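You operate a simulated robot arm through the tools that you are given. There is no shell and no other tool. Be economical: measure what you need, move in short steps, check, and stop when the job is done.

You are at the controls of a simulated two-armed robot. One attempt, no reset.

## Task
On the beige table, fold the grey cloth in half.

It is judged by the outcome, as a careful person would: the job done as asked, and still so three seconds after it is handed in. It fails if anything else is knocked over, pushed out of place, dropped, spilled or broken. Flat cloth is picked up by pressing the open fingertips on it (5 to 10 N) and closing them slowly along it; thin cloth reads only 2 to 8 mm in the jaws.

## Robot
Two 7-joint arms with two-finger grippers on one trunk, on a base that drives. Base frame: it is fixed to the floor where the robot stands at the start and does not move with it; the origin is under the middle of the robot, x ahead of it, y to its left, z up; the surface under the hand at the start is at about z = 0.8. Lengths are in m, angles in degrees, forces in N, time in s.
The left shoulder is at the start at [0.051, 0.165, 1.079], the right one opposite. With the tool pointing down near the work surface each hand reaches from about 0.3 to 0.74 m from the robot's upright axis, wherever it stands, measured 20 degrees to its own side. Places, roughly: beige table [0.9, 0, 0.8]. Payload 2.45 kg a hand.
Tool frame (each hand has its own): the origin (TCP) lies between the finger pads and is the grasp point; the fingertips stand 0.026 m ahead of it; z points along the fingers, y is the line along which they close. Largest opening 0.096 m; the body of the gripper starts 0.069 m behind the TCP.
Orientation is that of the tool frame in the base frame, as a unit quaternion [x, y, z, w]. With the fingers straight down and closing along the base's y, the tool's x points along the base's -x, its y along +y and its z along -z.

## Interface
- The arms move only by the tool move_arm. It takes "left_steps", "right_steps" or both (then of equal length, played together; a hand with none holds still); each is a list that holds one entry, the list of rows, each a list of 6 numbers: the shift along the base's x, y, z in m, then the turn, a rotation vector about the base's x, y, z in degrees. In form: [[[dx, dy, dz, wx, wy, wz], ...]]. A call has 1 to 12 rows; each row shifts and turns the commanded pose from where the row before left it. "left_jaw" and "right_jaw" are, for a hand that has rows, the finger opening in m, from 0 to 0.096, set as the call begins (left out, the last holds). Rows are played at 5 a second. More than 0.05 m and 8.6 degrees between two rows, or a gripper value outside its range, and nothing of the call is played. Where a pose cannot be reached the arm comes as near as it can. A force on the tool above 40 N (or 10 N above the force at the start of the call, whichever is more), or a blocked arm, ends the call early, and 0.2 s more pass. The fingers move at their own pace and stop on an object; they squeeze with about 27 N. The grip force told is the motor's: it shows also when the fingers shut on nothing. Time passes only in rows, and 0.2 s behind the last, so rows that do not move let the fingers close. The reply holds the time, the measured pose of the TCP, the force on the tool along the base axes, the opening and the grip force, in the units named above and with some noise, with the torque about the TCP (base axes, N m) and any sound that the robot's microphone picked up.
- Cameras (640 x 400 px; columns grow to the right, rows downward): "scene" is now at [0.1223, 0.0207, 1.5339]; the picture's right is [0.29, -0.96, 0.00], its down [-0.87, -0.26, -0.41] and it looks along [0.39, 0.12, -0.91] (base axes); focal length 276 px, centre (320, 200). "left" rides on the left gripper at [0.082, -0.003, -0.098] in its tool frame; the picture's right is [0.04, 1.00, 0.00], its down [-0.73, 0.03, -0.68] and it looks along [-0.68, 0.03, 0.73] (tool axes); focal length 256 px, centre (320, 200). "right" rides on the right gripper at [0.082, 0.003, -0.098] in its tool frame; the picture's right is [-0.04, 1.00, 0.00], its down [-0.73, -0.03, -0.68] and it looks along [-0.68, -0.03, 0.73] (tool axes); focal length 256 px, centre (320, 200). There is no depth. A picture from a camera that has moved, and an enlarged one, comes with that camera's place and axes in the base frame and with its lens.
- grab_frame(camera): a new picture of that camera. No time passes.
- slide_trunk(by): slides the trunk up (or, below 0, down) by that many m; the arms and the scene camera ride with it, the base frame stays. It gives what a move gives, with no picture.
- drive_base(legs): drives the robot by 1 to 6 legs, each [ahead, left, turn to the left] in m, m and degrees, along the robot's own axes; the way and the turn of a leg run together, so that a leg with both is an arc; at most 1.5 m and 180 degrees a leg. The arms and the cameras ride along, it lands a little off, and it stops where it bumps. It gives what a move gives.
- aim_head(pan, tilt): turns the head with the scene camera to pan (to the left, within 120 degrees either way) and tilt (down, from -29 to 69), counted from straight ahead of the robot. It gives what a move gives.
- zoom(camera, box): a new picture of the part [left, top, right, bottom] of that camera's present view, enlarged. No time passes.
- job_done(): hands the job in; it is judged then, once.

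Go step by step. Nothing tells you exact positions but the pictures and the camera data: compare them with the known pose of the tool, close in by small moves and look again before you grip or let go. The budget is 120 turns and 88 pictures, counting those below and the enlarged ones. Unless the task says otherwise, let go and move clear before handing in, and close with one line.

The tools are called after "Request:" by a JSON object that holds its "fn" and its "kwargs". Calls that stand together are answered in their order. move_arm: Moves the arms, as the interface text tells. Its arguments: {"type":"object","properties":{"left_steps":{"type":"array","items":{"type":"array","items":{"type":"array","items":{"type":"number"}}}},"left_jaw":{"type":"number"},"right_steps":{"type":"array","items":{"type":"array","items":{"type":"array","items":{"type":"number"}}}},"right_jaw":{"type":"number"}},"required":[]} The other tools are called the same way: slide_trunk (by) slides the trunk up or down; drive_base (legs) drives the base; aim_head (pan, tilt) turns the head that bears the scene camera; grab_frame (camera) takes a picture; zoom (camera, box) takes an enlarged picture of a part of a camera's view; job_done () hands the job in.

At the start:

```text
t: 0.0
left_tcp_pos: [0.465, 0.4098, 0.9711]
left_ee_rot: [-0.002, 1.0, -0.001, -0.001]
left_contact_force: [-0.7, 0.6, -0.9]
left_wrist_torque: [0.04, 0.02, 0.0]
left_width: 0.0962
left_grasp_force: 0.0
right_tcp_pos: [0.4513, -0.0336, 0.9408]
right_ee_rot: [0.0, 1.0, -0.001, 0.001]
right_contact_force: [-0.5, -0.6, -0.5]
right_wrist_torque: [-0.03, -0.03, -0.01]
right_width: 0.0962
right_grasp_force: 0.1
trunk travel left (down, up): [-0.25, 0.317]
robot x, y, heading: [-0.0004, 0.002, 0.0]
head pan, tilt: [16.7, 65.5]
```

scene: 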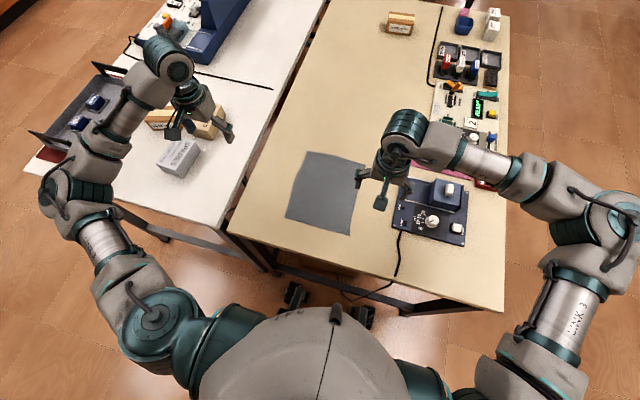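
right: 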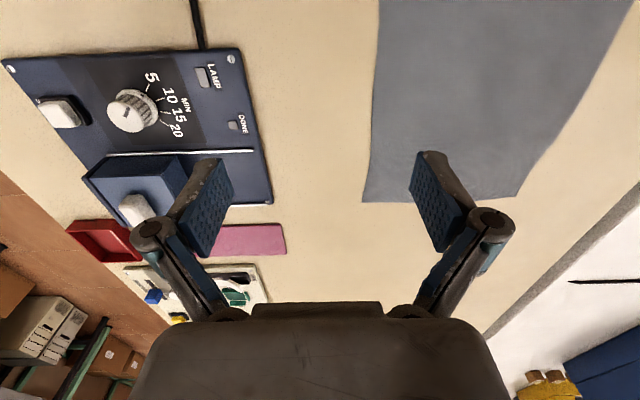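
left: 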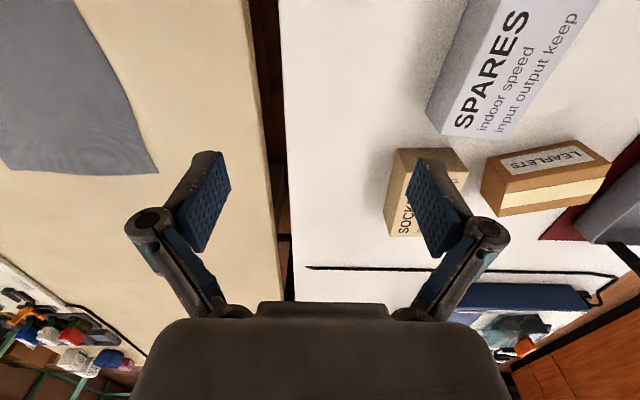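

The grey cloth lies flat at about x 0.36–0.59, y 0.01–0.21, with the timer just to its right. I'll look closer to measure its corners.

Request:
{"fn": "zoom", "kwargs": {"camera": "scene", "box": [240, 120, 480, 270]}}

```text
2.67 times, centred on (360, 195) of scene
camera zoom: at [0.1223, 0.0207, 1.5339], right [0.29, -0.96, 0.0], down [-0.87, -0.26, -0.41], along [0.39, 0.12, -0.91], focal length 735 px, centre (213, 213)
```

zoom: 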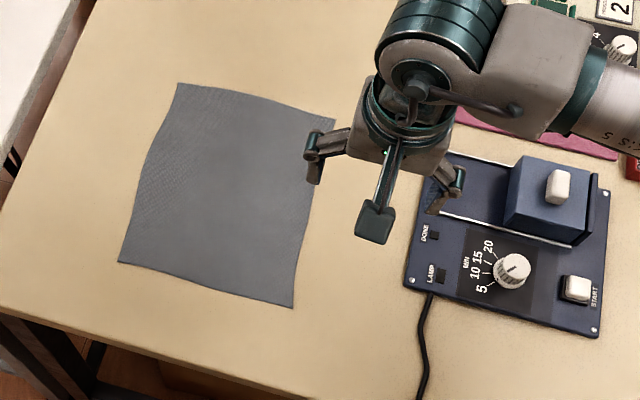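

Corners are about A(0.587,0.207), B(0.591,0.015), C(0.36,0.008) and D(0.353,0.198). I'll fold the far edge to the near edge with both hands, backing off a little first for room.

Request:
{"fn": "drive_base", "kwargs": {"legs": [[-0.08, 0.05, 0]]}}

```text
t: 1.1
left_tcp_pos: [0.3826, 0.4338, 0.9832]
left_ee_rot: [0.002, 1.0, 0.01, 0.002]
left_contact_force: [-0.3, -1.7, -1.0]
left_wrist_torque: [0.06, 0.04, -0.04]
left_width: 0.0961
left_grasp_force: 0.0
right_tcp_pos: [0.3684, -0.0098, 0.9415]
right_ee_rot: [0.002, 1.0, 0.01, 0.002]
right_contact_force: [0.5, -0.8, -0.7]
right_wrist_torque: [0.07, 0.05, 0.02]
right_width: 0.096
right_grasp_force: 0.2
trunk travel left (down, up): [-0.25, 0.317]
robot x, y, heading: [-0.0789, 0.045, -0.1]
head pan, tilt: [16.7, 65.5]
```

Now I'll move both hands above the far corners with the jaws partly closed.

Request:
{"fn": "move_arm", "kwargs": {"left_steps": [[[0.0234, -0.032, -0.01, 0, 0, 0], [0.0234, -0.032, -0.01, 0, 0, 0], [0.0234, -0.032, -0.01, 0, 0, 0], [0.0234, -0.032, -0.01, 0, 0, 0], [0.0234, -0.032, -0.01, 0, 0, 0], [0.0234, -0.032, -0.01, 0, 0, 0], [0.0234, -0.032, -0.01, 0, 0, 0], [0.0234, -0.032, -0.01, 0, 0, 0]]], "right_steps": [[[0.0255, 0.007, -0.005, 0, 0, 0], [0.0255, 0.007, -0.005, 0, 0, 0], [0.0255, 0.007, -0.005, 0, 0, 0], [0.0255, 0.007, -0.005, 0, 0, 0], [0.0255, 0.007, -0.005, 0, 0, 0], [0.0255, 0.007, -0.005, 0, 0, 0], [0.0255, 0.007, -0.005, 0, 0, 0], [0.0255, 0.007, -0.005, 0, 0, 0]]], "left_jaw": 0.045, "right_jaw": 0.045}}

Request:
{"fn": "grab_frame", "kwargs": {"camera": "scene"}}

Request:
{"fn": "grab_frame", "kwargs": {"camera": "left"}}

Request:
{"fn": "grab_frame", "kwargs": {"camera": "right"}}

```text
t: 2.9
left_tcp_pos: [0.5671, 0.1786, 0.8987]
left_ee_rot: [0.001, 1.0, 0.006, 0.003]
left_contact_force: [0.0, -0.9, -0.6]
left_wrist_torque: [0.09, 0.02, 0.02]
left_width: 0.0451
left_grasp_force: 0.0
right_tcp_pos: [0.5715, 0.0473, 0.9032]
right_ee_rot: [0.002, 1.0, 0.007, 0.002]
right_contact_force: [0.7, -0.9, 0.4]
right_wrist_torque: [0.08, 0.07, 0.04]
right_width: 0.0449
right_grasp_force: 0.1
trunk travel left (down, up): [-0.25, 0.317]
robot x, y, heading: [-0.0842, 0.0424, 0.0]
head pan, tilt: [16.7, 65.5]
```

```text
83 pictures are left
camera scene: at [0.0464, 0.0432, 1.5337], right [0.29, -0.96, -0.01], down [-0.87, -0.26, -0.41], along [0.39, 0.13, -0.91], focal length 276 px, centre (320, 200)
```

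scene: 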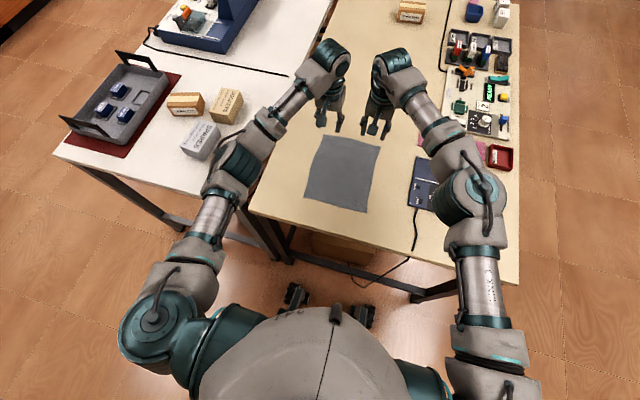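

```text
82 pictures are left
camera left: at [0.4844, 0.1753, 0.9962], right [-0.04, 1.0, 0.01], down [0.73, 0.02, 0.68], along [0.68, 0.04, -0.73], focal length 256 px, centre (320, 200)
```

left: 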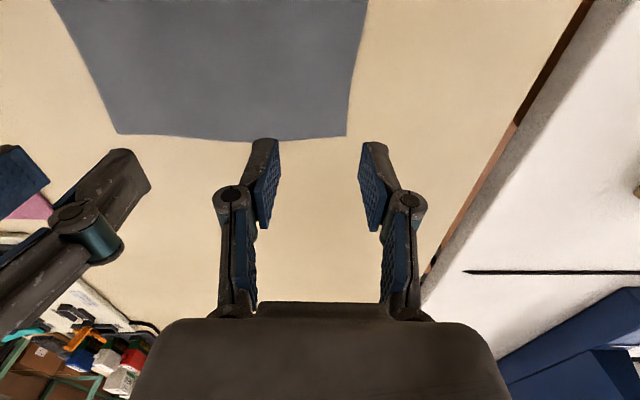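

```text
81 pictures are left
camera right: at [0.4897, 0.0503, 1.0011], right [0.05, 1.0, 0.01], down [0.73, -0.04, 0.68], along [0.68, -0.02, -0.73], focal length 256 px, centre (320, 200)
```

right: 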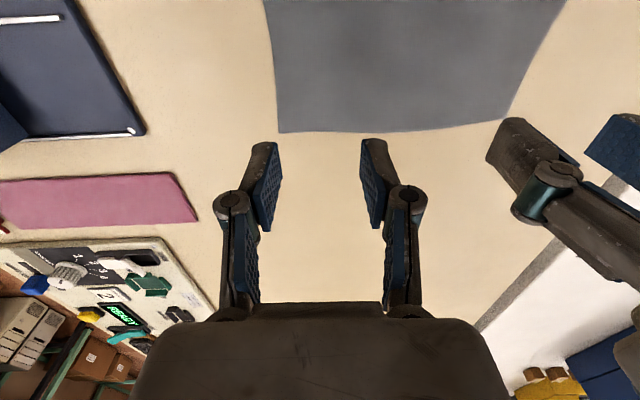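

Both wrist views agree on the far corners: A(0.591,0.206) and B(0.596,0.013). I'll lower the hands to just above the cloth there.

Request:
{"fn": "move_arm", "kwargs": {"left_steps": [[[0.005, -0.003, -0.015, 0, 0, 0], [0.006, -0.003, -0.015, 0, 0, 0], [0, 0, -0.015, 0, 0, 0], [0, 0, -0.012, 0, 0, 0]]], "right_steps": [[[0.005, 0, -0.016, 0, 0, 0], [0.006, 0, -0.016, 0, 0, 0], [0, 0, -0.016, 0, 0, 0], [0, 0, -0.014, 0, 0, 0]]]}}

Request:
{"fn": "grab_frame", "kwargs": {"camera": "left"}}

Request:
{"fn": "grab_frame", "kwargs": {"camera": "right"}}

```text
t: 3.9
left_tcp_pos: [0.5768, 0.185, 0.8416]
left_ee_rot: [0.002, 1.0, 0.003, 0.004]
left_contact_force: [0.7, 0.1, 0.2]
left_wrist_torque: [0.02, 0.01, 0.01]
left_width: 0.0449
left_grasp_force: 0.0
right_tcp_pos: [0.5829, 0.0595, 0.841]
right_ee_rot: [0.001, 1.0, 0.003, 0.002]
right_contact_force: [1.0, 0.4, 0.0]
right_wrist_torque: [-0.03, 0.04, -0.01]
right_width: 0.045
right_grasp_force: 0.1
trunk travel left (down, up): [-0.25, 0.317]
robot x, y, heading: [-0.0832, 0.0449, -0.0]
head pan, tilt: [16.7, 65.5]
```

```text
80 pictures are left
camera left: at [0.4945, 0.1817, 0.939], right [-0.04, 1.0, 0.01], down [0.73, 0.02, 0.68], along [0.68, 0.03, -0.73], focal length 256 px, centre (320, 200)
```

left: 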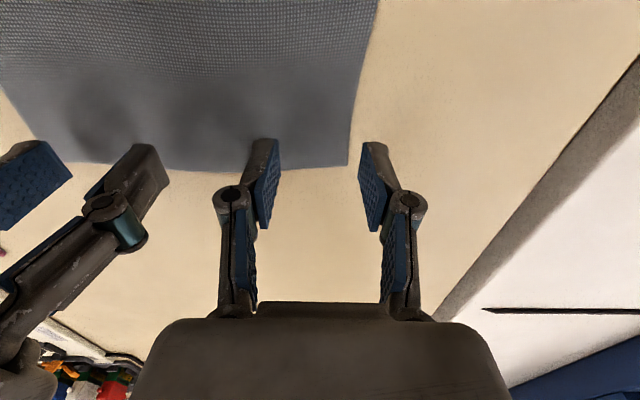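

```text
79 pictures are left
camera right: at [0.5008, 0.0639, 0.9382], right [0.04, 1.0, 0.0], down [0.73, -0.03, 0.68], along [0.68, -0.03, -0.73], focal length 256 px, centre (320, 200)
```

right: 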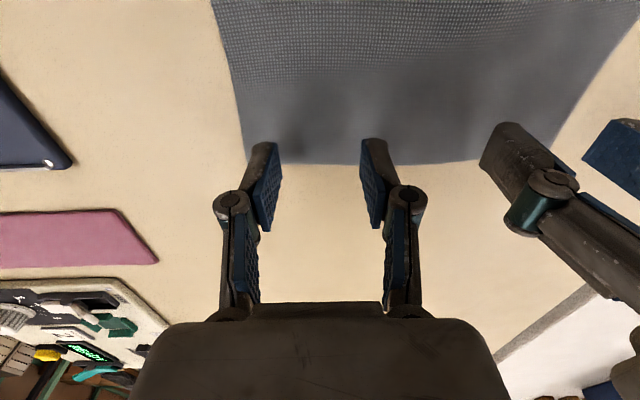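

The base settled about 1 cm to the left, so I'll shift both hands right by that much and come down onto the cloth.

Request:
{"fn": "move_arm", "kwargs": {"left_steps": [[[0, -0.006, 0, 0, 0, 0], [0, -0.006, -0.004, 0, 0, 0], [0, 0, -0.004, 0, 0, 0], [0, 0, -0.004, 0, 0, 0]]], "right_steps": [[[0, -0.007, 0, 0, 0, 0], [0, -0.007, -0.004, 0, 0, 0], [0, 0, -0.004, 0, 0, 0], [0, 0, -0.004, 0, 0, 0]]]}}

```text
t: 4.9
left_tcp_pos: [0.5764, 0.1797, 0.8283]
left_ee_rot: [0.001, 1.0, 0.0, 0.004]
left_contact_force: [-0.2, 0.0, -1.0]
left_wrist_torque: [0.02, -0.02, -0.02]
left_width: 0.045
left_grasp_force: 0.1
right_tcp_pos: [0.5823, 0.054, 0.8301]
right_ee_rot: [0.001, 1.0, -0.001, 0.003]
right_contact_force: [0.0, -0.2, 0.2]
right_wrist_torque: [-0.03, 0.0, 0.02]
right_width: 0.0447
right_grasp_force: 0.0
trunk travel left (down, up): [-0.25, 0.317]
robot x, y, heading: [-0.0756, 0.0458, 0.2]
head pan, tilt: [16.7, 65.5]
```

Still not touching and about 7 mm too far left. I'll correct that and press down in small steps.

Request:
{"fn": "move_arm", "kwargs": {"left_steps": [[[0, -0.006, 0, 0, 0, 0], [0, 0, -0.002, 0, 0, 0], [0, 0, -0.001, 0, 0, 0]]], "right_steps": [[[0, -0.007, 0, 0, 0, 0], [0, 0, -0.003, 0, 0, 0], [0, 0, -0.001, 0, 0, 0]]]}}

```text
t: 5.7
left_tcp_pos: [0.5758, 0.1723, 0.8266]
left_ee_rot: [0.001, 1.0, 0.001, 0.005]
left_contact_force: [0.3, 0.6, -0.1]
left_wrist_torque: [-0.08, 0.01, 0.02]
left_width: 0.0447
left_grasp_force: 0.1
right_tcp_pos: [0.5811, 0.0438, 0.8266]
right_ee_rot: [0.0, 1.0, 0.0, 0.003]
right_contact_force: [-0.5, 1.5, 1.2]
right_wrist_torque: [-0.03, -0.01, 0.0]
right_width: 0.0452
right_grasp_force: 0.0
trunk travel left (down, up): [-0.25, 0.317]
robot x, y, heading: [-0.0797, 0.046, -0.2]
head pan, tilt: [16.7, 65.5]
```

Hands are now in place laterally, so I'll keep pressing down by millimetres.

Request:
{"fn": "move_arm", "kwargs": {"left_steps": [[[0, 0, -0.001, 0, 0, 0], [0, 0, -0.001, 0, 0, 0], [0, 0, 0, 0, 0, 0]]], "right_steps": [[[0, 0, -0.001, 0, 0, 0], [0, 0, -0.001, 0, 0, 0], [0, 0, 0, 0, 0, 0]]]}}

```text
t: 6.5
left_tcp_pos: [0.5767, 0.1664, 0.8253]
left_ee_rot: [0.002, 1.0, 0.002, 0.005]
left_contact_force: [0.1, -1.7, 6.4]
left_wrist_torque: [-0.22, 0.01, 0.02]
left_width: 0.0441
left_grasp_force: 5.2
right_tcp_pos: [0.5809, 0.0403, 0.8257]
right_ee_rot: [0.001, 1.0, 0.002, 0.004]
right_contact_force: [0.9, -1.9, 10.1]
right_wrist_torque: [0.0, 0.01, 0.07]
right_width: 0.0482
right_grasp_force: 1.9
trunk travel left (down, up): [-0.25, 0.317]
robot x, y, heading: [-0.0781, 0.0455, 0.0]
head pan, tilt: [16.7, 65.5]
```

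Contact forces are 6 N and 10 N, which is right. I'll close the fingers in steps.

Request:
{"fn": "move_arm", "kwargs": {"left_steps": [[[0, 0, 0, 0, 0, 0], [0, 0, 0, 0, 0, 0]]], "right_steps": [[[0, 0, 0, 0, 0, 0], [0, 0, 0, 0, 0, 0]]], "left_jaw": 0.034, "right_jaw": 0.034}}

Request:
{"fn": "grab_frame", "kwargs": {"camera": "left"}}

Request:
{"fn": "grab_frame", "kwargs": {"camera": "right"}}

```text
t: 7.1
left_tcp_pos: [0.5753, 0.166, 0.8272]
left_ee_rot: [0.002, 1.0, 0.002, 0.005]
left_contact_force: [0.4, -0.4, 6.5]
left_wrist_torque: [-0.07, -0.04, 0.01]
left_width: 0.0347
left_grasp_force: 0.2
right_tcp_pos: [0.5803, 0.0386, 0.8279]
right_ee_rot: [0.002, 1.0, 0.004, 0.005]
right_contact_force: [0.7, 1.4, 19.4]
right_wrist_torque: [0.46, 0.06, -0.03]
right_width: 0.0345
right_grasp_force: 1.2
trunk travel left (down, up): [-0.25, 0.317]
robot x, y, heading: [-0.08, 0.0462, 0.0]
head pan, tilt: [16.7, 65.5]
```

```text
78 pictures are left
camera left: at [0.4921, 0.1624, 0.924], right [-0.04, 1.0, 0.0], down [0.73, 0.02, 0.69], along [0.69, 0.03, -0.73], focal length 256 px, centre (320, 200)
```

left: 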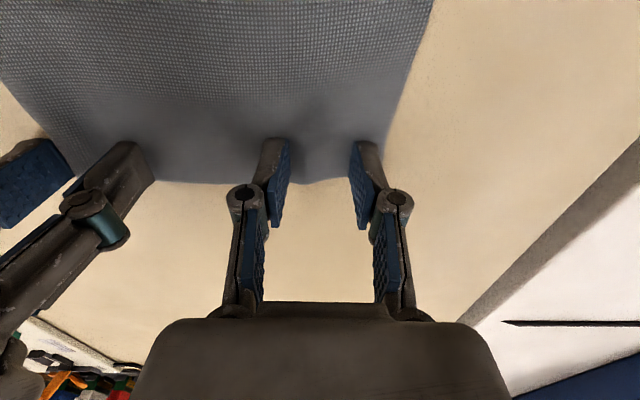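

```text
77 pictures are left
camera right: at [0.4974, 0.0411, 0.9236], right [0.04, 1.0, 0.01], down [0.73, -0.04, 0.69], along [0.69, -0.02, -0.73], focal length 256 px, centre (320, 200)
```

right: 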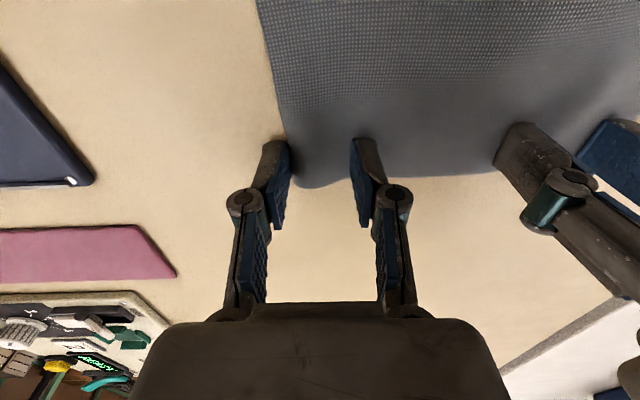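

The cloth is gathering between both pairs of fingers. I'll keep closing and ease the right hand's pressure slightly.

Request:
{"fn": "move_arm", "kwargs": {"left_steps": [[[0, 0, 0, 0, 0, 0], [0, 0, 0, 0, 0, 0]]], "right_steps": [[[0, 0, 0.001, 0, 0, 0], [0, 0, 0, 0, 0, 0]]], "left_jaw": 0.023, "right_jaw": 0.023}}

Request:
{"fn": "move_arm", "kwargs": {"left_steps": [[[0, 0, 0, 0, 0, 0], [0, 0, 0, 0, 0, 0]]], "right_steps": [[[0, 0, 0, 0, 0, 0], [0, 0, 0, 0, 0, 0]]], "left_jaw": 0.013, "right_jaw": 0.013}}

Request:
{"fn": "grab_frame", "kwargs": {"camera": "left"}}

Request:
{"fn": "grab_frame", "kwargs": {"camera": "right"}}

```text
t: 7.7
left_tcp_pos: [0.5748, 0.1671, 0.8277]
left_ee_rot: [0.002, 1.0, 0.001, 0.007]
left_contact_force: [0.9, -2.0, 12.3]
left_wrist_torque: [-0.21, 0.06, -0.02]
left_width: 0.0237
left_grasp_force: 0.6
right_tcp_pos: [0.5796, 0.0386, 0.8271]
right_ee_rot: [0.001, 1.0, 0.002, 0.004]
right_contact_force: [-1.1, 1.1, 18.3]
right_wrist_torque: [0.46, 0.11, 0.04]
right_width: 0.0246
right_grasp_force: 1.4
trunk travel left (down, up): [-0.25, 0.317]
robot x, y, heading: [-0.0797, 0.044, -0.1]
head pan, tilt: [16.7, 65.5]
```

```text
t: 8.3
left_tcp_pos: [0.5755, 0.1661, 0.8276]
left_ee_rot: [0.002, 1.0, 0.002, 0.006]
left_contact_force: [-0.2, -4.6, 12.8]
left_wrist_torque: [-0.16, 0.01, 0.05]
left_width: 0.013
left_grasp_force: 0.8
right_tcp_pos: [0.5793, 0.0392, 0.8261]
right_ee_rot: [0.001, 1.0, 0.003, 0.006]
right_contact_force: [-1.6, 3.4, 19.8]
right_wrist_torque: [0.25, 0.02, 0.01]
right_width: 0.013
right_grasp_force: 0.6
trunk travel left (down, up): [-0.25, 0.317]
robot x, y, heading: [-0.0827, 0.0472, 0.2]
head pan, tilt: [16.7, 65.5]
```

```text
76 pictures are left
camera left: at [0.4917, 0.163, 0.9241], right [-0.04, 1.0, 0.0], down [0.73, 0.02, 0.69], along [0.69, 0.03, -0.73], focal length 256 px, centre (320, 200)
```

left: 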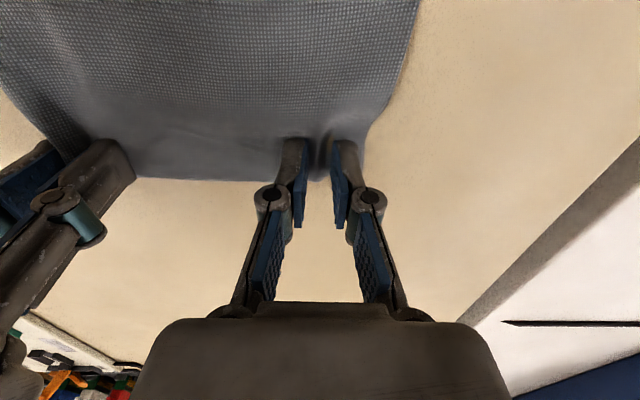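

```text
75 pictures are left
camera right: at [0.4964, 0.0418, 0.9239], right [0.04, 1.0, 0.01], down [0.73, -0.03, 0.69], along [0.69, -0.03, -0.73], focal length 256 px, centre (320, 200)
```

right: 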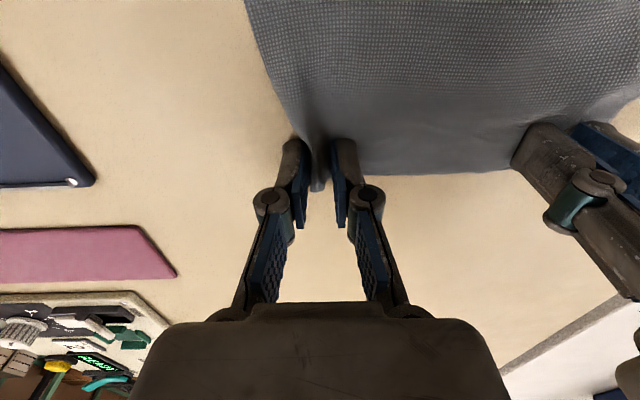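

Both hands have a gather of cloth between the fingers. I'll shut the jaws fully.

Request:
{"fn": "move_arm", "kwargs": {"left_steps": [[[0, 0, 0, 0, 0, 0], [0, 0, 0, 0, 0, 0], [0, 0, 0, 0, 0, 0]]], "right_steps": [[[0, 0, 0, 0, 0, 0], [0, 0, 0, 0, 0, 0], [0, 0, 0, 0, 0, 0]]], "left_jaw": 0, "right_jaw": 0}}

Request:
{"fn": "move_arm", "kwargs": {"left_steps": [[[0, 0, 0.01, 0, 0, 0], [0, 0, 0.01, 0, 0, 0], [0, 0, 0.01, 0, 0, 0]]], "right_steps": [[[0, 0, 0.01, 0, 0, 0], [0, 0, 0.01, 0, 0, 0], [0, 0, 0.01, 0, 0, 0]]]}}

Request:
{"fn": "grab_frame", "kwargs": {"camera": "left"}}

Request:
{"fn": "grab_frame", "kwargs": {"camera": "right"}}

Request:
{"fn": "grab_frame", "kwargs": {"camera": "scene"}}

```text
t: 9.1
left_tcp_pos: [0.5755, 0.168, 0.8265]
left_ee_rot: [0.001, 1.0, 0.003, 0.004]
left_contact_force: [-0.2, -2.2, 8.4]
left_wrist_torque: [0.0, 0.04, 0.01]
left_width: 0.0
left_grasp_force: 26.7
right_tcp_pos: [0.5787, 0.0379, 0.8262]
right_ee_rot: [0.001, 1.0, 0.001, 0.004]
right_contact_force: [0.0, 3.2, 8.1]
right_wrist_torque: [0.11, 0.05, -0.04]
right_width: 0.0035
right_grasp_force: 24.2
trunk travel left (down, up): [-0.25, 0.317]
robot x, y, heading: [-0.0806, 0.0443, 0.0]
head pan, tilt: [16.7, 65.5]
```

```text
t: 9.9
left_tcp_pos: [0.5773, 0.1665, 0.8548]
left_ee_rot: [0.001, 1.0, 0.003, 0.004]
left_contact_force: [0.3, 0.0, -0.3]
left_wrist_torque: [0.0, 0.0, 0.0]
left_width: 0.0
left_grasp_force: 27.3
right_tcp_pos: [0.582, 0.0386, 0.855]
right_ee_rot: [0.002, 1.0, 0.002, 0.004]
right_contact_force: [-0.2, -0.7, -0.4]
right_wrist_torque: [0.02, 0.02, 0.01]
right_width: 0.0039
right_grasp_force: 26.9
trunk travel left (down, up): [-0.25, 0.317]
robot x, y, heading: [-0.0835, 0.0444, -0.0]
head pan, tilt: [16.7, 65.5]
```

```text
74 pictures are left
camera left: at [0.4943, 0.1634, 0.9517], right [-0.04, 1.0, 0.01], down [0.73, 0.02, 0.68], along [0.68, 0.03, -0.73], focal length 256 px, centre (320, 200)
```

left: 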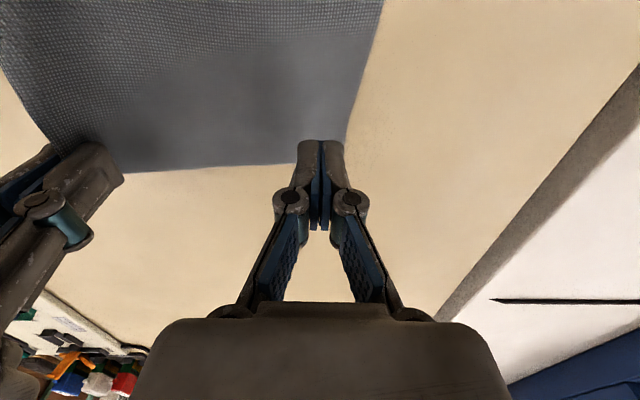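

```text
73 pictures are left
camera right: at [0.4999, 0.0412, 0.952], right [0.04, 1.0, 0.0], down [0.73, -0.04, 0.68], along [0.68, -0.03, -0.73], focal length 256 px, centre (320, 200)
```

right: 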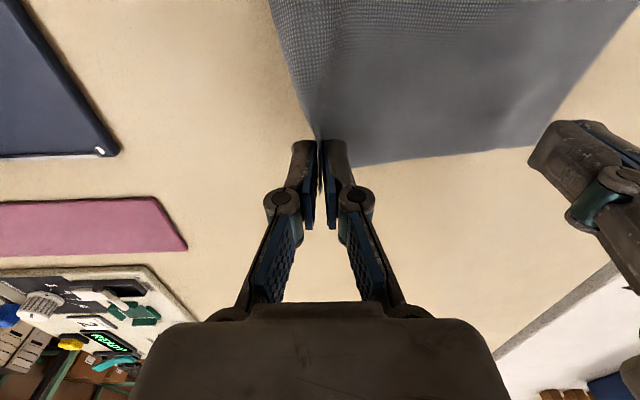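

```text
72 pictures are left
camera scene: at [0.0451, 0.0614, 1.5337], right [0.29, -0.96, 0.0], down [-0.87, -0.26, -0.41], along [0.39, 0.12, -0.91], focal length 276 px, centre (320, 200)
```

scene: 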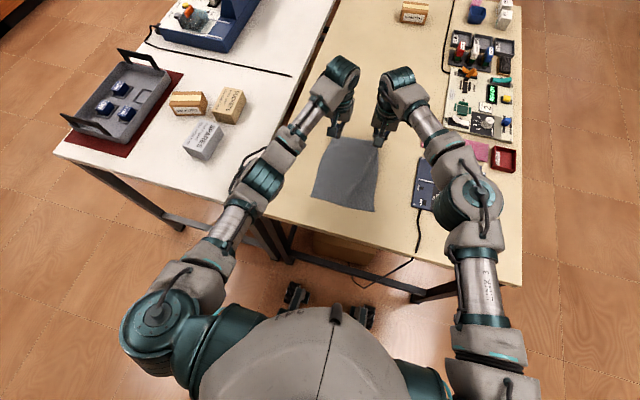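

The right hand holds the corner (3.9 mm); the left slipped off. I'll lower the right again, reopen the left and look for its corner.

Request:
{"fn": "move_arm", "kwargs": {"left_steps": [[[0, 0, 0, 0, 0, 0], [0, 0, 0, 0, 0, 0]]], "right_steps": [[[0, 0, -0.012, 0, 0, 0], [0, 0, -0.012, 0, 0, 0]]], "left_jaw": 0.045}}

Request:
{"fn": "grab_frame", "kwargs": {"camera": "left"}}

```text
t: 10.5
left_tcp_pos: [0.577, 0.1661, 0.8541]
left_ee_rot: [0.002, 1.0, 0.003, 0.004]
left_contact_force: [0.3, -0.1, -0.4]
left_wrist_torque: [-0.03, -0.01, 0.01]
left_width: 0.0452
left_grasp_force: 0.0
right_tcp_pos: [0.5821, 0.0392, 0.8316]
right_ee_rot: [0.002, 1.0, 0.002, 0.004]
right_contact_force: [-0.7, -0.2, -0.3]
right_wrist_torque: [-0.04, 0.0, -0.03]
right_width: 0.0025
right_grasp_force: 24.0
trunk travel left (down, up): [-0.25, 0.317]
robot x, y, heading: [-0.0828, 0.0438, 0.0]
head pan, tilt: [16.7, 65.5]
```

```text
71 pictures are left
camera left: at [0.4942, 0.1634, 0.952], right [-0.04, 1.0, 0.0], down [0.73, 0.02, 0.68], along [0.68, 0.03, -0.73], focal length 256 px, centre (320, 200)
```

left: 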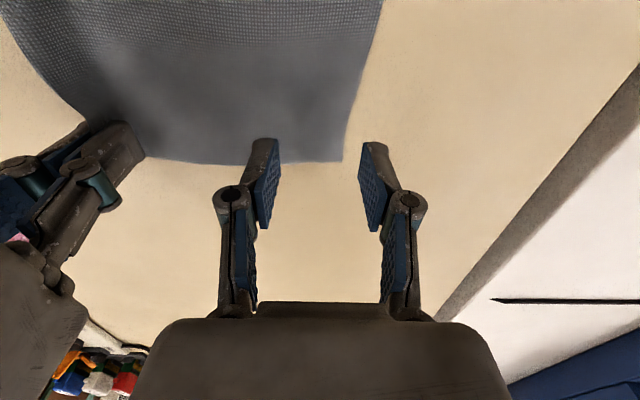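

Corner A has shifted to about (0.598,0.184) after bunching. I'll re-press the left hand slightly further inboard and deeper.

Request:
{"fn": "move_arm", "kwargs": {"left_steps": [[[-0.001, -0.004, -0.01, 0, 0, 0], [-0.001, -0.004, -0.01, 0, 0, 0], [0, 0, -0.007, 0, 0, 0], [0, 0, -0.002, 0, 0, 0], [0, 0, -0.001, 0, 0, 0]]], "left_jaw": 0.036}}

Request:
{"fn": "grab_frame", "kwargs": {"camera": "left"}}

```text
t: 11.7
left_tcp_pos: [0.574, 0.1589, 0.8265]
left_ee_rot: [0.003, 1.0, 0.002, 0.006]
left_contact_force: [1.7, -0.3, 11.5]
left_wrist_torque: [-0.07, 0.05, 0.03]
left_width: 0.0367
left_grasp_force: 0.5
right_tcp_pos: [0.5813, 0.0381, 0.8322]
right_ee_rot: [0.002, 1.0, 0.003, 0.004]
right_contact_force: [0.0, 0.6, -3.0]
right_wrist_torque: [0.01, 0.03, -0.03]
right_width: 0.0036
right_grasp_force: 22.5
trunk travel left (down, up): [-0.25, 0.317]
robot x, y, heading: [-0.0805, 0.0434, -0.3]
head pan, tilt: [16.7, 65.5]
```

```text
70 pictures are left
camera left: at [0.4916, 0.1555, 0.9237], right [-0.04, 1.0, 0.0], down [0.73, 0.02, 0.69], along [0.69, 0.03, -0.73], focal length 256 px, centre (320, 200)
```

left: 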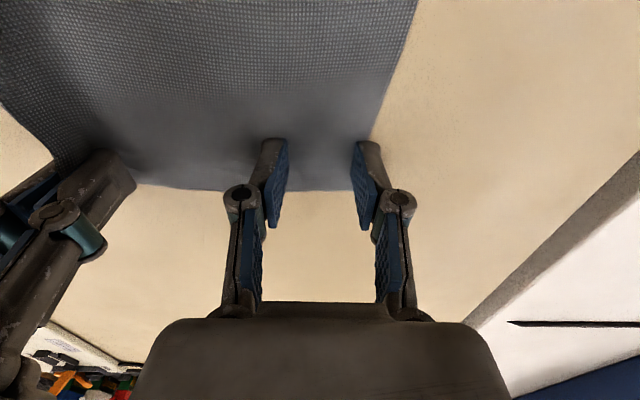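

The fingers now sit well on the cloth with 11 N. I'll close the left in steps.

Request:
{"fn": "move_arm", "kwargs": {"left_steps": [[[0, 0, 0, 0, 0, 0], [0, 0, 0, 0, 0, 0]]], "left_jaw": 0.024}}

Request:
{"fn": "move_arm", "kwargs": {"left_steps": [[[0, 0, 0, 0, 0, 0], [0, 0, 0, 0, 0, 0]]], "left_jaw": 0.012}}

Request:
{"fn": "grab_frame", "kwargs": {"camera": "left"}}

Request:
{"fn": "move_arm", "kwargs": {"left_steps": [[[0, 0, 0, 0, 0, 0], [0, 0, 0, 0, 0, 0]]], "left_jaw": 0.005}}

Request:
{"fn": "move_arm", "kwargs": {"left_steps": [[[0, 0, 0, 0, 0, 0], [0, 0, 0, 0, 0, 0]]], "left_jaw": 0.0}}

Request:
{"fn": "grab_frame", "kwargs": {"camera": "left"}}

```text
t: 12.3
left_tcp_pos: [0.5734, 0.1584, 0.8272]
left_ee_rot: [0.002, 1.0, 0.002, 0.006]
left_contact_force: [2.2, -1.8, 20.0]
left_wrist_torque: [-0.22, 0.03, 0.02]
left_width: 0.0238
left_grasp_force: 0.0
right_tcp_pos: [0.5792, 0.0381, 0.8324]
right_ee_rot: [0.001, 1.0, 0.002, 0.004]
right_contact_force: [-0.4, 1.2, -1.5]
right_wrist_torque: [-0.01, -0.01, -0.04]
right_width: 0.004
right_grasp_force: 26.9
trunk travel left (down, up): [-0.25, 0.317]
robot x, y, heading: [-0.0789, 0.0453, 0.0]
head pan, tilt: [16.7, 65.5]
```

```text
t: 12.9
left_tcp_pos: [0.5741, 0.1589, 0.8265]
left_ee_rot: [0.002, 1.0, 0.001, 0.006]
left_contact_force: [0.4, -6.5, 24.9]
left_wrist_torque: [-0.28, 0.13, 0.0]
left_width: 0.0118
left_grasp_force: 0.1
right_tcp_pos: [0.5798, 0.0389, 0.8319]
right_ee_rot: [0.0, 1.0, 0.002, 0.005]
right_contact_force: [-1.4, 6.8, -0.4]
right_wrist_torque: [0.2, -0.01, -0.03]
right_width: 0.0027
right_grasp_force: 30.1
trunk travel left (down, up): [-0.25, 0.317]
robot x, y, heading: [-0.077, 0.0467, 0.2]
head pan, tilt: [16.7, 65.5]
```

```text
69 pictures are left
camera left: at [0.4903, 0.1548, 0.924], right [-0.04, 1.0, 0.0], down [0.73, 0.02, 0.69], along [0.69, 0.03, -0.73], focal length 256 px, centre (320, 200)
```

left: 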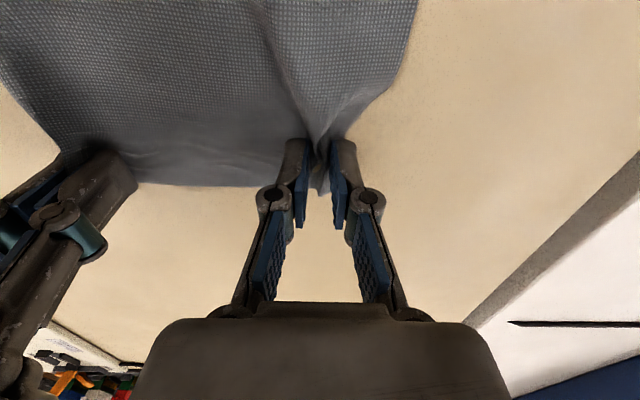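

```text
t: 13.5
left_tcp_pos: [0.5725, 0.1577, 0.8261]
left_ee_rot: [0.001, 1.0, 0.002, 0.005]
left_contact_force: [0.6, -6.9, 25.1]
left_wrist_torque: [-0.3, 0.13, 0.04]
left_width: 0.0061
left_grasp_force: 0.9
right_tcp_pos: [0.5792, 0.0398, 0.8325]
right_ee_rot: [0.001, 1.0, 0.003, 0.003]
right_contact_force: [-0.8, 9.1, 0.3]
right_wrist_torque: [0.23, 0.03, -0.05]
right_width: 0.0016
right_grasp_force: 28.5
trunk travel left (down, up): [-0.25, 0.317]
robot x, y, heading: [-0.0773, 0.0406, 0.0]
head pan, tilt: [16.7, 65.5]
```

```text
t: 14.1
left_tcp_pos: [0.5732, 0.1591, 0.8263]
left_ee_rot: [0.002, 1.0, 0.003, 0.006]
left_contact_force: [0.9, -10.4, 22.9]
left_wrist_torque: [-0.31, 0.14, 0.06]
left_width: 0.0024
left_grasp_force: 26.9
right_tcp_pos: [0.5797, 0.0382, 0.8315]
right_ee_rot: [0.002, 1.0, 0.002, 0.004]
right_contact_force: [-0.3, 9.9, -0.7]
right_wrist_torque: [0.3, 0.04, -0.07]
right_width: 0.0013
right_grasp_force: 25.3
trunk travel left (down, up): [-0.25, 0.317]
robot x, y, heading: [-0.0793, 0.0468, -0.1]
head pan, tilt: [16.7, 65.5]
```

```text
68 pictures are left
camera left: at [0.4903, 0.1549, 0.9235], right [-0.04, 1.0, 0.0], down [0.73, 0.02, 0.69], along [0.69, 0.03, -0.73], focal length 256 px, centre (320, 200)
```

left: 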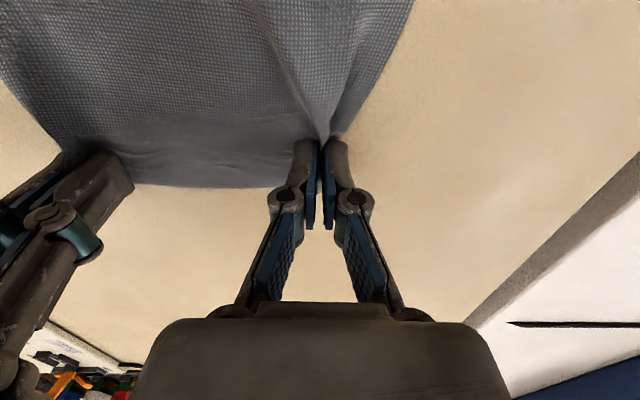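

Both hands seem to hold, with the cloth taut between them. I'll ease them 3 mm towards each other while lifting 4 cm.

Request:
{"fn": "move_arm", "kwargs": {"left_steps": [[[0, -0.003, 0.003, 0, 0, 0], [0, 0, 0.012, 0, 0, 0], [0, 0, 0.013, 0, 0, 0], [0, 0, 0.013, 0, 0, 0]]], "right_steps": [[[0, 0.003, 0.0, 0, 0, 0], [0, 0, 0.01, 0, 0, 0], [0, 0, 0.012, 0, 0, 0], [0, 0, 0.013, 0, 0, 0]]]}}

Request:
{"fn": "grab_frame", "kwargs": {"camera": "left"}}

Request:
{"fn": "grab_frame", "kwargs": {"camera": "right"}}

```text
t: 15.1
left_tcp_pos: [0.5752, 0.1564, 0.865]
left_ee_rot: [0.001, 1.0, 0.003, 0.004]
left_contact_force: [0.5, -1.2, 0.1]
left_wrist_torque: [0.0, 0.03, 0.01]
left_width: 0.004
left_grasp_force: 28.7
right_tcp_pos: [0.5821, 0.0403, 0.8654]
right_ee_rot: [0.002, 1.0, 0.002, 0.004]
right_contact_force: [-0.9, 1.7, -0.8]
right_wrist_torque: [0.06, 0.01, -0.02]
right_width: 0.0018
right_grasp_force: 23.8
trunk travel left (down, up): [-0.25, 0.317]
robot x, y, heading: [-0.0818, 0.0467, -0.0]
head pan, tilt: [16.7, 65.5]
```

```text
67 pictures are left
camera left: at [0.4919, 0.1526, 0.9632], right [-0.04, 1.0, 0.01], down [0.73, 0.02, 0.68], along [0.68, 0.03, -0.73], focal length 256 px, centre (320, 200)
```

left: 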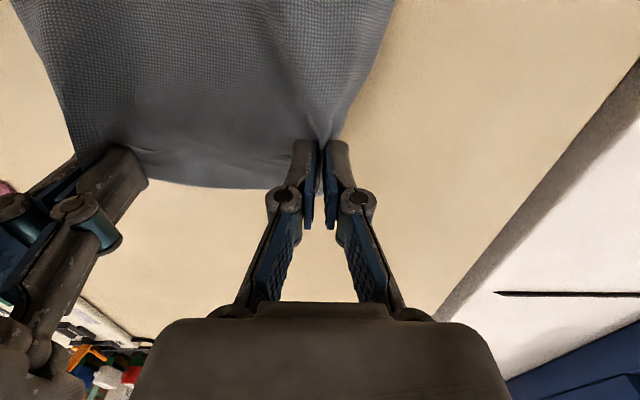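

```text
66 pictures are left
camera right: at [0.4996, 0.0445, 0.9634], right [0.04, 1.0, 0.0], down [0.73, -0.04, 0.68], along [0.68, -0.03, -0.73], focal length 256 px, centre (320, 200)
```

right: 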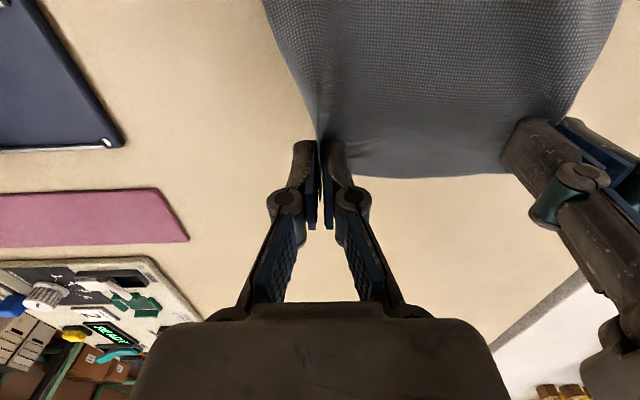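

Both hands hold the far edge firmly. I'll carry it up and over towards the near edge, tilting gently as I go, and check midway.

Request:
{"fn": "move_arm", "kwargs": {"left_steps": [[[-0.0117, 0, 0.0145, 0, -1.5, 0], [-0.0117, 0, 0.0145, 0, -1.5, 0], [-0.0131, 0, 0.0085, 0, -1.5, 0], [-0.0132, 0, 0.0085, 0, -1.5, 0], [-0.0157, 0, 0.006, 0, -1.5, 0], [-0.0156, 0, 0.0057, 0, -1.5, 0], [-0.0157, 0, 0.0014, 0, -1.5, 0], [-0.0157, 0, 0.0013, 0, -1.5, 0]]], "right_steps": [[[-0.0117, 0, 0.0145, 0, -1.5, 0], [-0.0117, 0, 0.0145, 0, -1.5, 0], [-0.0131, 0, 0.0085, 0, -1.5, 0], [-0.0132, 0, 0.0085, 0, -1.5, 0], [-0.0157, 0, 0.006, 0, -1.5, 0], [-0.0156, 0, 0.0057, 0, -1.5, 0], [-0.0157, 0, 0.0014, 0, -1.5, 0], [-0.0157, 0, 0.0013, 0, -1.5, 0]]]}}

Request:
{"fn": "grab_frame", "kwargs": {"camera": "scene"}}

Request:
{"fn": "grab_frame", "kwargs": {"camera": "left"}}

```text
t: 16.9
left_tcp_pos: [0.4614, 0.1567, 0.9275]
left_ee_rot: [0.002, 0.994, 0.003, 0.109]
left_contact_force: [-1.6, -3.0, -4.3]
left_wrist_torque: [-0.1, 0.0, -0.05]
left_width: 0.0025
left_grasp_force: 24.2
right_tcp_pos: [0.4671, 0.041, 0.9269]
right_ee_rot: [0.001, 0.994, 0.002, 0.109]
right_contact_force: [0.1, 5.1, -1.8]
right_wrist_torque: [0.33, 0.01, 0.07]
right_width: 0.0025
right_grasp_force: 24.8
trunk travel left (down, up): [-0.25, 0.317]
robot x, y, heading: [-0.0824, 0.0447, -0.1]
head pan, tilt: [16.7, 65.5]
```

```text
65 pictures are left
camera scene: at [0.0426, 0.0617, 1.534], right [0.29, -0.96, 0.0], down [-0.87, -0.26, -0.41], along [0.39, 0.12, -0.91], focal length 276 px, centre (320, 200)
```

scene: 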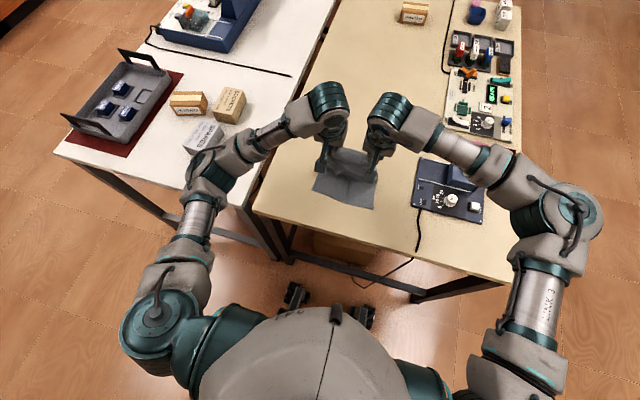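

```text
64 pictures are left
camera left: at [0.3598, 0.1532, 1.0045], right [-0.04, 1.0, 0.0], down [0.57, 0.02, 0.82], along [0.82, 0.03, -0.57], focal length 256 px, centre (320, 200)
```

left: 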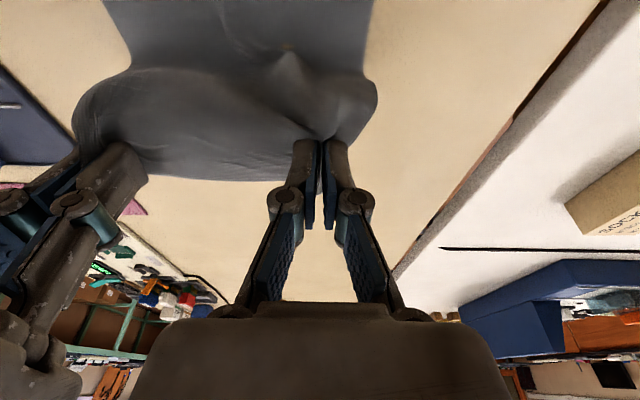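

The fold is forming well; the near edge looks to be at about x 0.38 now. I'll continue over and down part way, then look.

Request:
{"fn": "move_arm", "kwargs": {"left_steps": [[[-0.0131, 0, -0.004, 0, -1.5, 0], [-0.0131, 0, -0.006, 0, -1.5, 0], [-0.0131, 0, -0.009, 0, -1.5, 0], [-0.0132, 0, -0.0094, 0, -1.5, 0], [-0.008, 0, -0.012, 0, -1.5, 0], [-0.006, 0, -0.012, 0, -1.5, 0]]], "right_steps": [[[-0.0131, 0, -0.004, 0, -1.5, 0], [-0.0131, 0, -0.006, 0, -1.5, 0], [-0.0131, 0, -0.009, 0, -1.5, 0], [-0.0132, 0, -0.0094, 0, -1.5, 0], [-0.01, 0, -0.012, 0, -1.5, 0], [-0.008, 0, -0.012, 0, -1.5, 0]]]}}

Request:
{"fn": "zoom", "kwargs": {"camera": "scene", "box": [260, 120, 440, 235]}}

Request:
{"fn": "grab_frame", "kwargs": {"camera": "left"}}

Request:
{"fn": "grab_frame", "kwargs": {"camera": "right"}}

```text
t: 18.3
left_tcp_pos: [0.3956, 0.1562, 0.8743]
left_ee_rot: [0.0, 0.982, 0.002, 0.187]
left_contact_force: [-0.5, -0.8, 0.3]
left_wrist_torque: [-0.1, 0.0, -0.04]
left_width: 0.0031
left_grasp_force: 24.1
right_tcp_pos: [0.3971, 0.0408, 0.8745]
right_ee_rot: [0.001, 0.983, 0.003, 0.186]
right_contact_force: [-0.7, 1.9, 1.0]
right_wrist_torque: [0.04, 0.02, 0.0]
right_width: 0.0013
right_grasp_force: 29.5
trunk travel left (down, up): [-0.25, 0.317]
robot x, y, heading: [-0.0793, 0.0426, 0.0]
head pan, tilt: [16.7, 65.5]
```

```text
3.48 times, centred on (350, 178) of scene
camera zoom: at [0.0425, 0.0618, 1.534], right [0.29, -0.96, 0.0], down [-0.87, -0.26, -0.41], along [0.39, 0.12, -0.91], focal length 959 px, centre (216, 278)
```

zoom: 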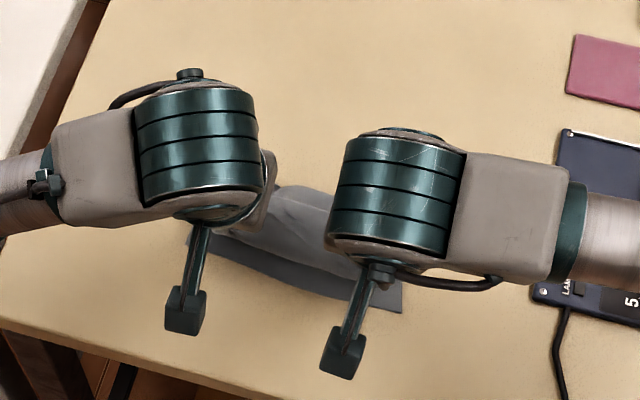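

```text
62 pictures are left
camera left: at [0.2833, 0.153, 0.9358], right [-0.04, 1.0, -0.01], down [0.43, 0.02, 0.9], along [0.9, 0.03, -0.43], focal length 256 px, centre (320, 200)
```

left: 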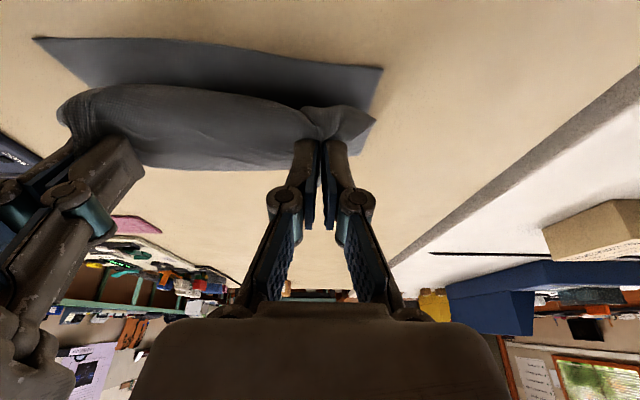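

```text
61 pictures are left
camera right: at [0.2847, 0.0444, 0.9352], right [0.04, 1.0, 0.02], down [0.43, -0.04, 0.9], along [0.9, -0.03, -0.44], focal length 256 px, centre (320, 200)
```

right: 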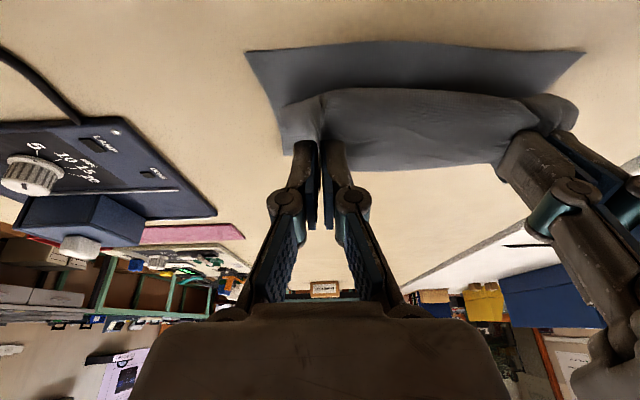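

The near edge is at about D(0.385,0.193) and C(0.375,0.002). The held edge still curls back on top, so I'll tilt the hands more so it can lay over, then look.

Request:
{"fn": "move_arm", "kwargs": {"left_steps": [[[-0.0043, 0, 0, 0, -5, 0], [-0.0043, 0, 0, 0, -5, 0], [-0.0043, 0, 0, 0, -5, 0], [-0.0043, 0, 0, 0, -5, 0], [-0.0043, 0, -0.004, 0, -5, 0], [-0.0043, 0, -0.004, 0, -5, 0]]], "right_steps": [[[-0.0053, 0, 0, 0, -5, 0], [-0.0053, 0, 0, 0, -5, 0], [-0.0053, 0, 0, 0, -5, 0], [-0.0053, 0, 0, 0, -5, 0], [-0.0053, 0, -0.004, 0, -5, 0], [-0.0053, 0, -0.004, 0, -5, 0]]]}}

Request:
{"fn": "grab_frame", "kwargs": {"camera": "scene"}}

Request:
{"fn": "grab_frame", "kwargs": {"camera": "left"}}

```text
t: 19.7
left_tcp_pos: [0.3696, 0.1557, 0.8665]
left_ee_rot: [0.0, 0.9, 0.002, 0.435]
left_contact_force: [-0.2, -2.2, -0.4]
left_wrist_torque: [-0.05, 0.03, -0.01]
left_width: 0.004
left_grasp_force: 27.3
right_tcp_pos: [0.3657, 0.0404, 0.8663]
right_ee_rot: [0.0, 0.9, 0.003, 0.435]
right_contact_force: [0.6, 1.3, -0.2]
right_wrist_torque: [0.0, 0.02, -0.01]
right_width: 0.0029
right_grasp_force: 23.8
trunk travel left (down, up): [-0.25, 0.317]
robot x, y, heading: [-0.0812, 0.0439, 0.1]
head pan, tilt: [16.7, 65.5]
```

```text
60 pictures are left
camera scene: at [0.0413, 0.0625, 1.534], right [0.29, -0.96, 0.0], down [-0.87, -0.26, -0.41], along [0.39, 0.12, -0.91], focal length 276 px, centre (320, 200)
```

scene: 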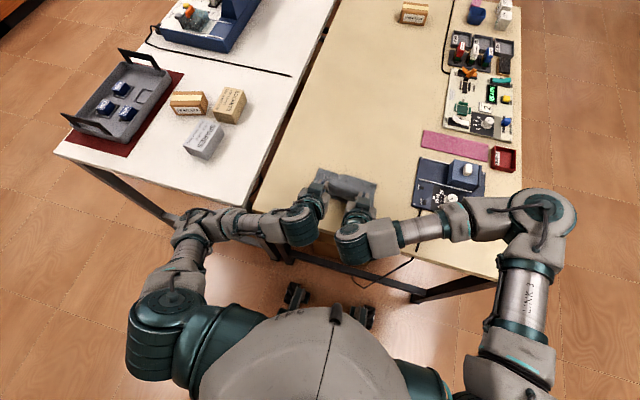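

```text
59 pictures are left
camera left: at [0.2415, 0.1529, 0.8635], right [-0.03, 1.0, -0.03], down [-0.08, 0.03, 1.0], along [1.0, 0.03, 0.08], focal length 256 px, centre (320, 200)
```

left: 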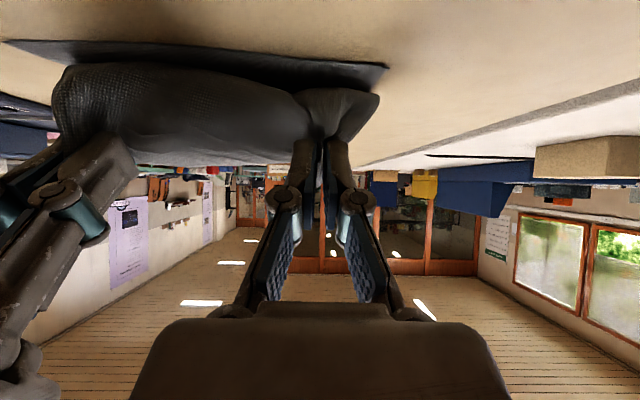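

Clearances look fine. I'll lower the hands 2 cm and look before letting go.

Request:
{"fn": "move_arm", "kwargs": {"left_steps": [[[-0.001, 0, -0.006, 0, 0, 0], [-0.001, 0, -0.006, 0, 0, 0], [0, 0, -0.006, 0, 0, 0], [0, 0, -0.004, 0, 0, 0]]], "right_steps": [[[-0.001, 0, -0.006, 0, 0, 0], [-0.001, 0, -0.006, 0, 0, 0], [0, 0, -0.006, 0, 0, 0], [0, 0, -0.004, 0, 0, 0]]]}}

Request:
{"fn": "grab_frame", "kwargs": {"camera": "left"}}

Request:
{"fn": "grab_frame", "kwargs": {"camera": "right"}}

Request:
{"fn": "zoom", "kwargs": {"camera": "scene", "box": [270, 150, 430, 250]}}

```text
t: 20.7
left_tcp_pos: [0.3681, 0.1568, 0.8452]
left_ee_rot: [0.0, 0.901, 0.003, 0.434]
left_contact_force: [-0.9, -1.0, 0.5]
left_wrist_torque: [-0.06, 0.01, -0.05]
left_width: 0.0007
left_grasp_force: 24.3
right_tcp_pos: [0.3642, 0.0423, 0.8443]
right_ee_rot: [-0.001, 0.901, 0.004, 0.433]
right_contact_force: [1.2, 1.0, -1.1]
right_wrist_torque: [-0.01, 0.0, 0.02]
right_width: 0.0019
right_grasp_force: 24.6
trunk travel left (down, up): [-0.25, 0.317]
robot x, y, heading: [-0.0791, 0.0433, 0.1]
head pan, tilt: [16.7, 65.5]
```

```text
58 pictures are left
camera left: at [0.2394, 0.1528, 0.8415], right [-0.03, 1.0, -0.03], down [-0.07, 0.02, 1.0], along [1.0, 0.03, 0.07], focal length 256 px, centre (320, 200)
```

left: 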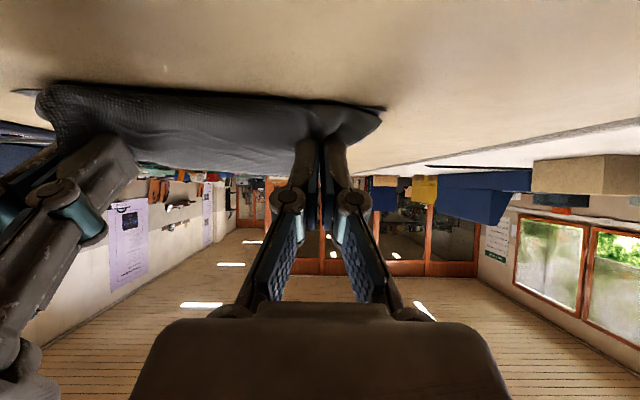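

```text
57 pictures are left
camera right: at [0.2352, 0.0446, 0.8412], right [0.02, 1.0, 0.04], down [-0.07, -0.03, 1.0], along [1.0, -0.03, 0.07], focal length 256 px, centre (320, 200)
```

right: 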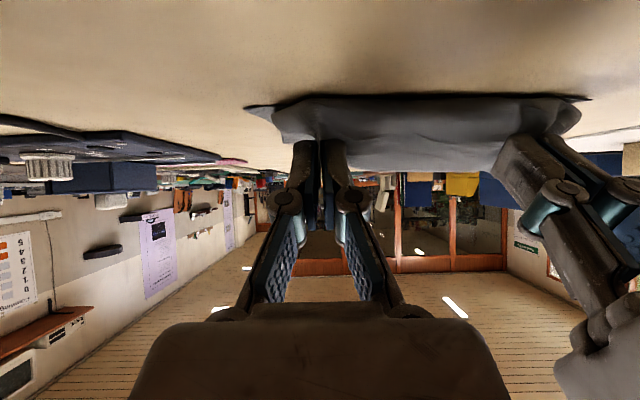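

```text
4.00 times, centred on (350, 200) of scene
camera zoom: at [0.0416, 0.0621, 1.534], right [0.29, -0.96, 0.0], down [-0.87, -0.26, -0.41], along [0.39, 0.12, -0.91], focal length 1102 px, centre (200, 200)
```

zoom: 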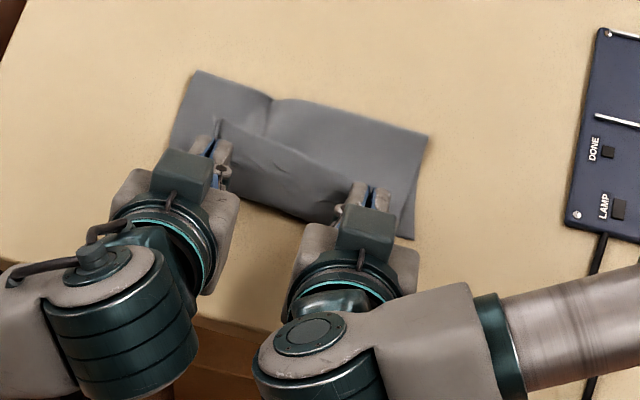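

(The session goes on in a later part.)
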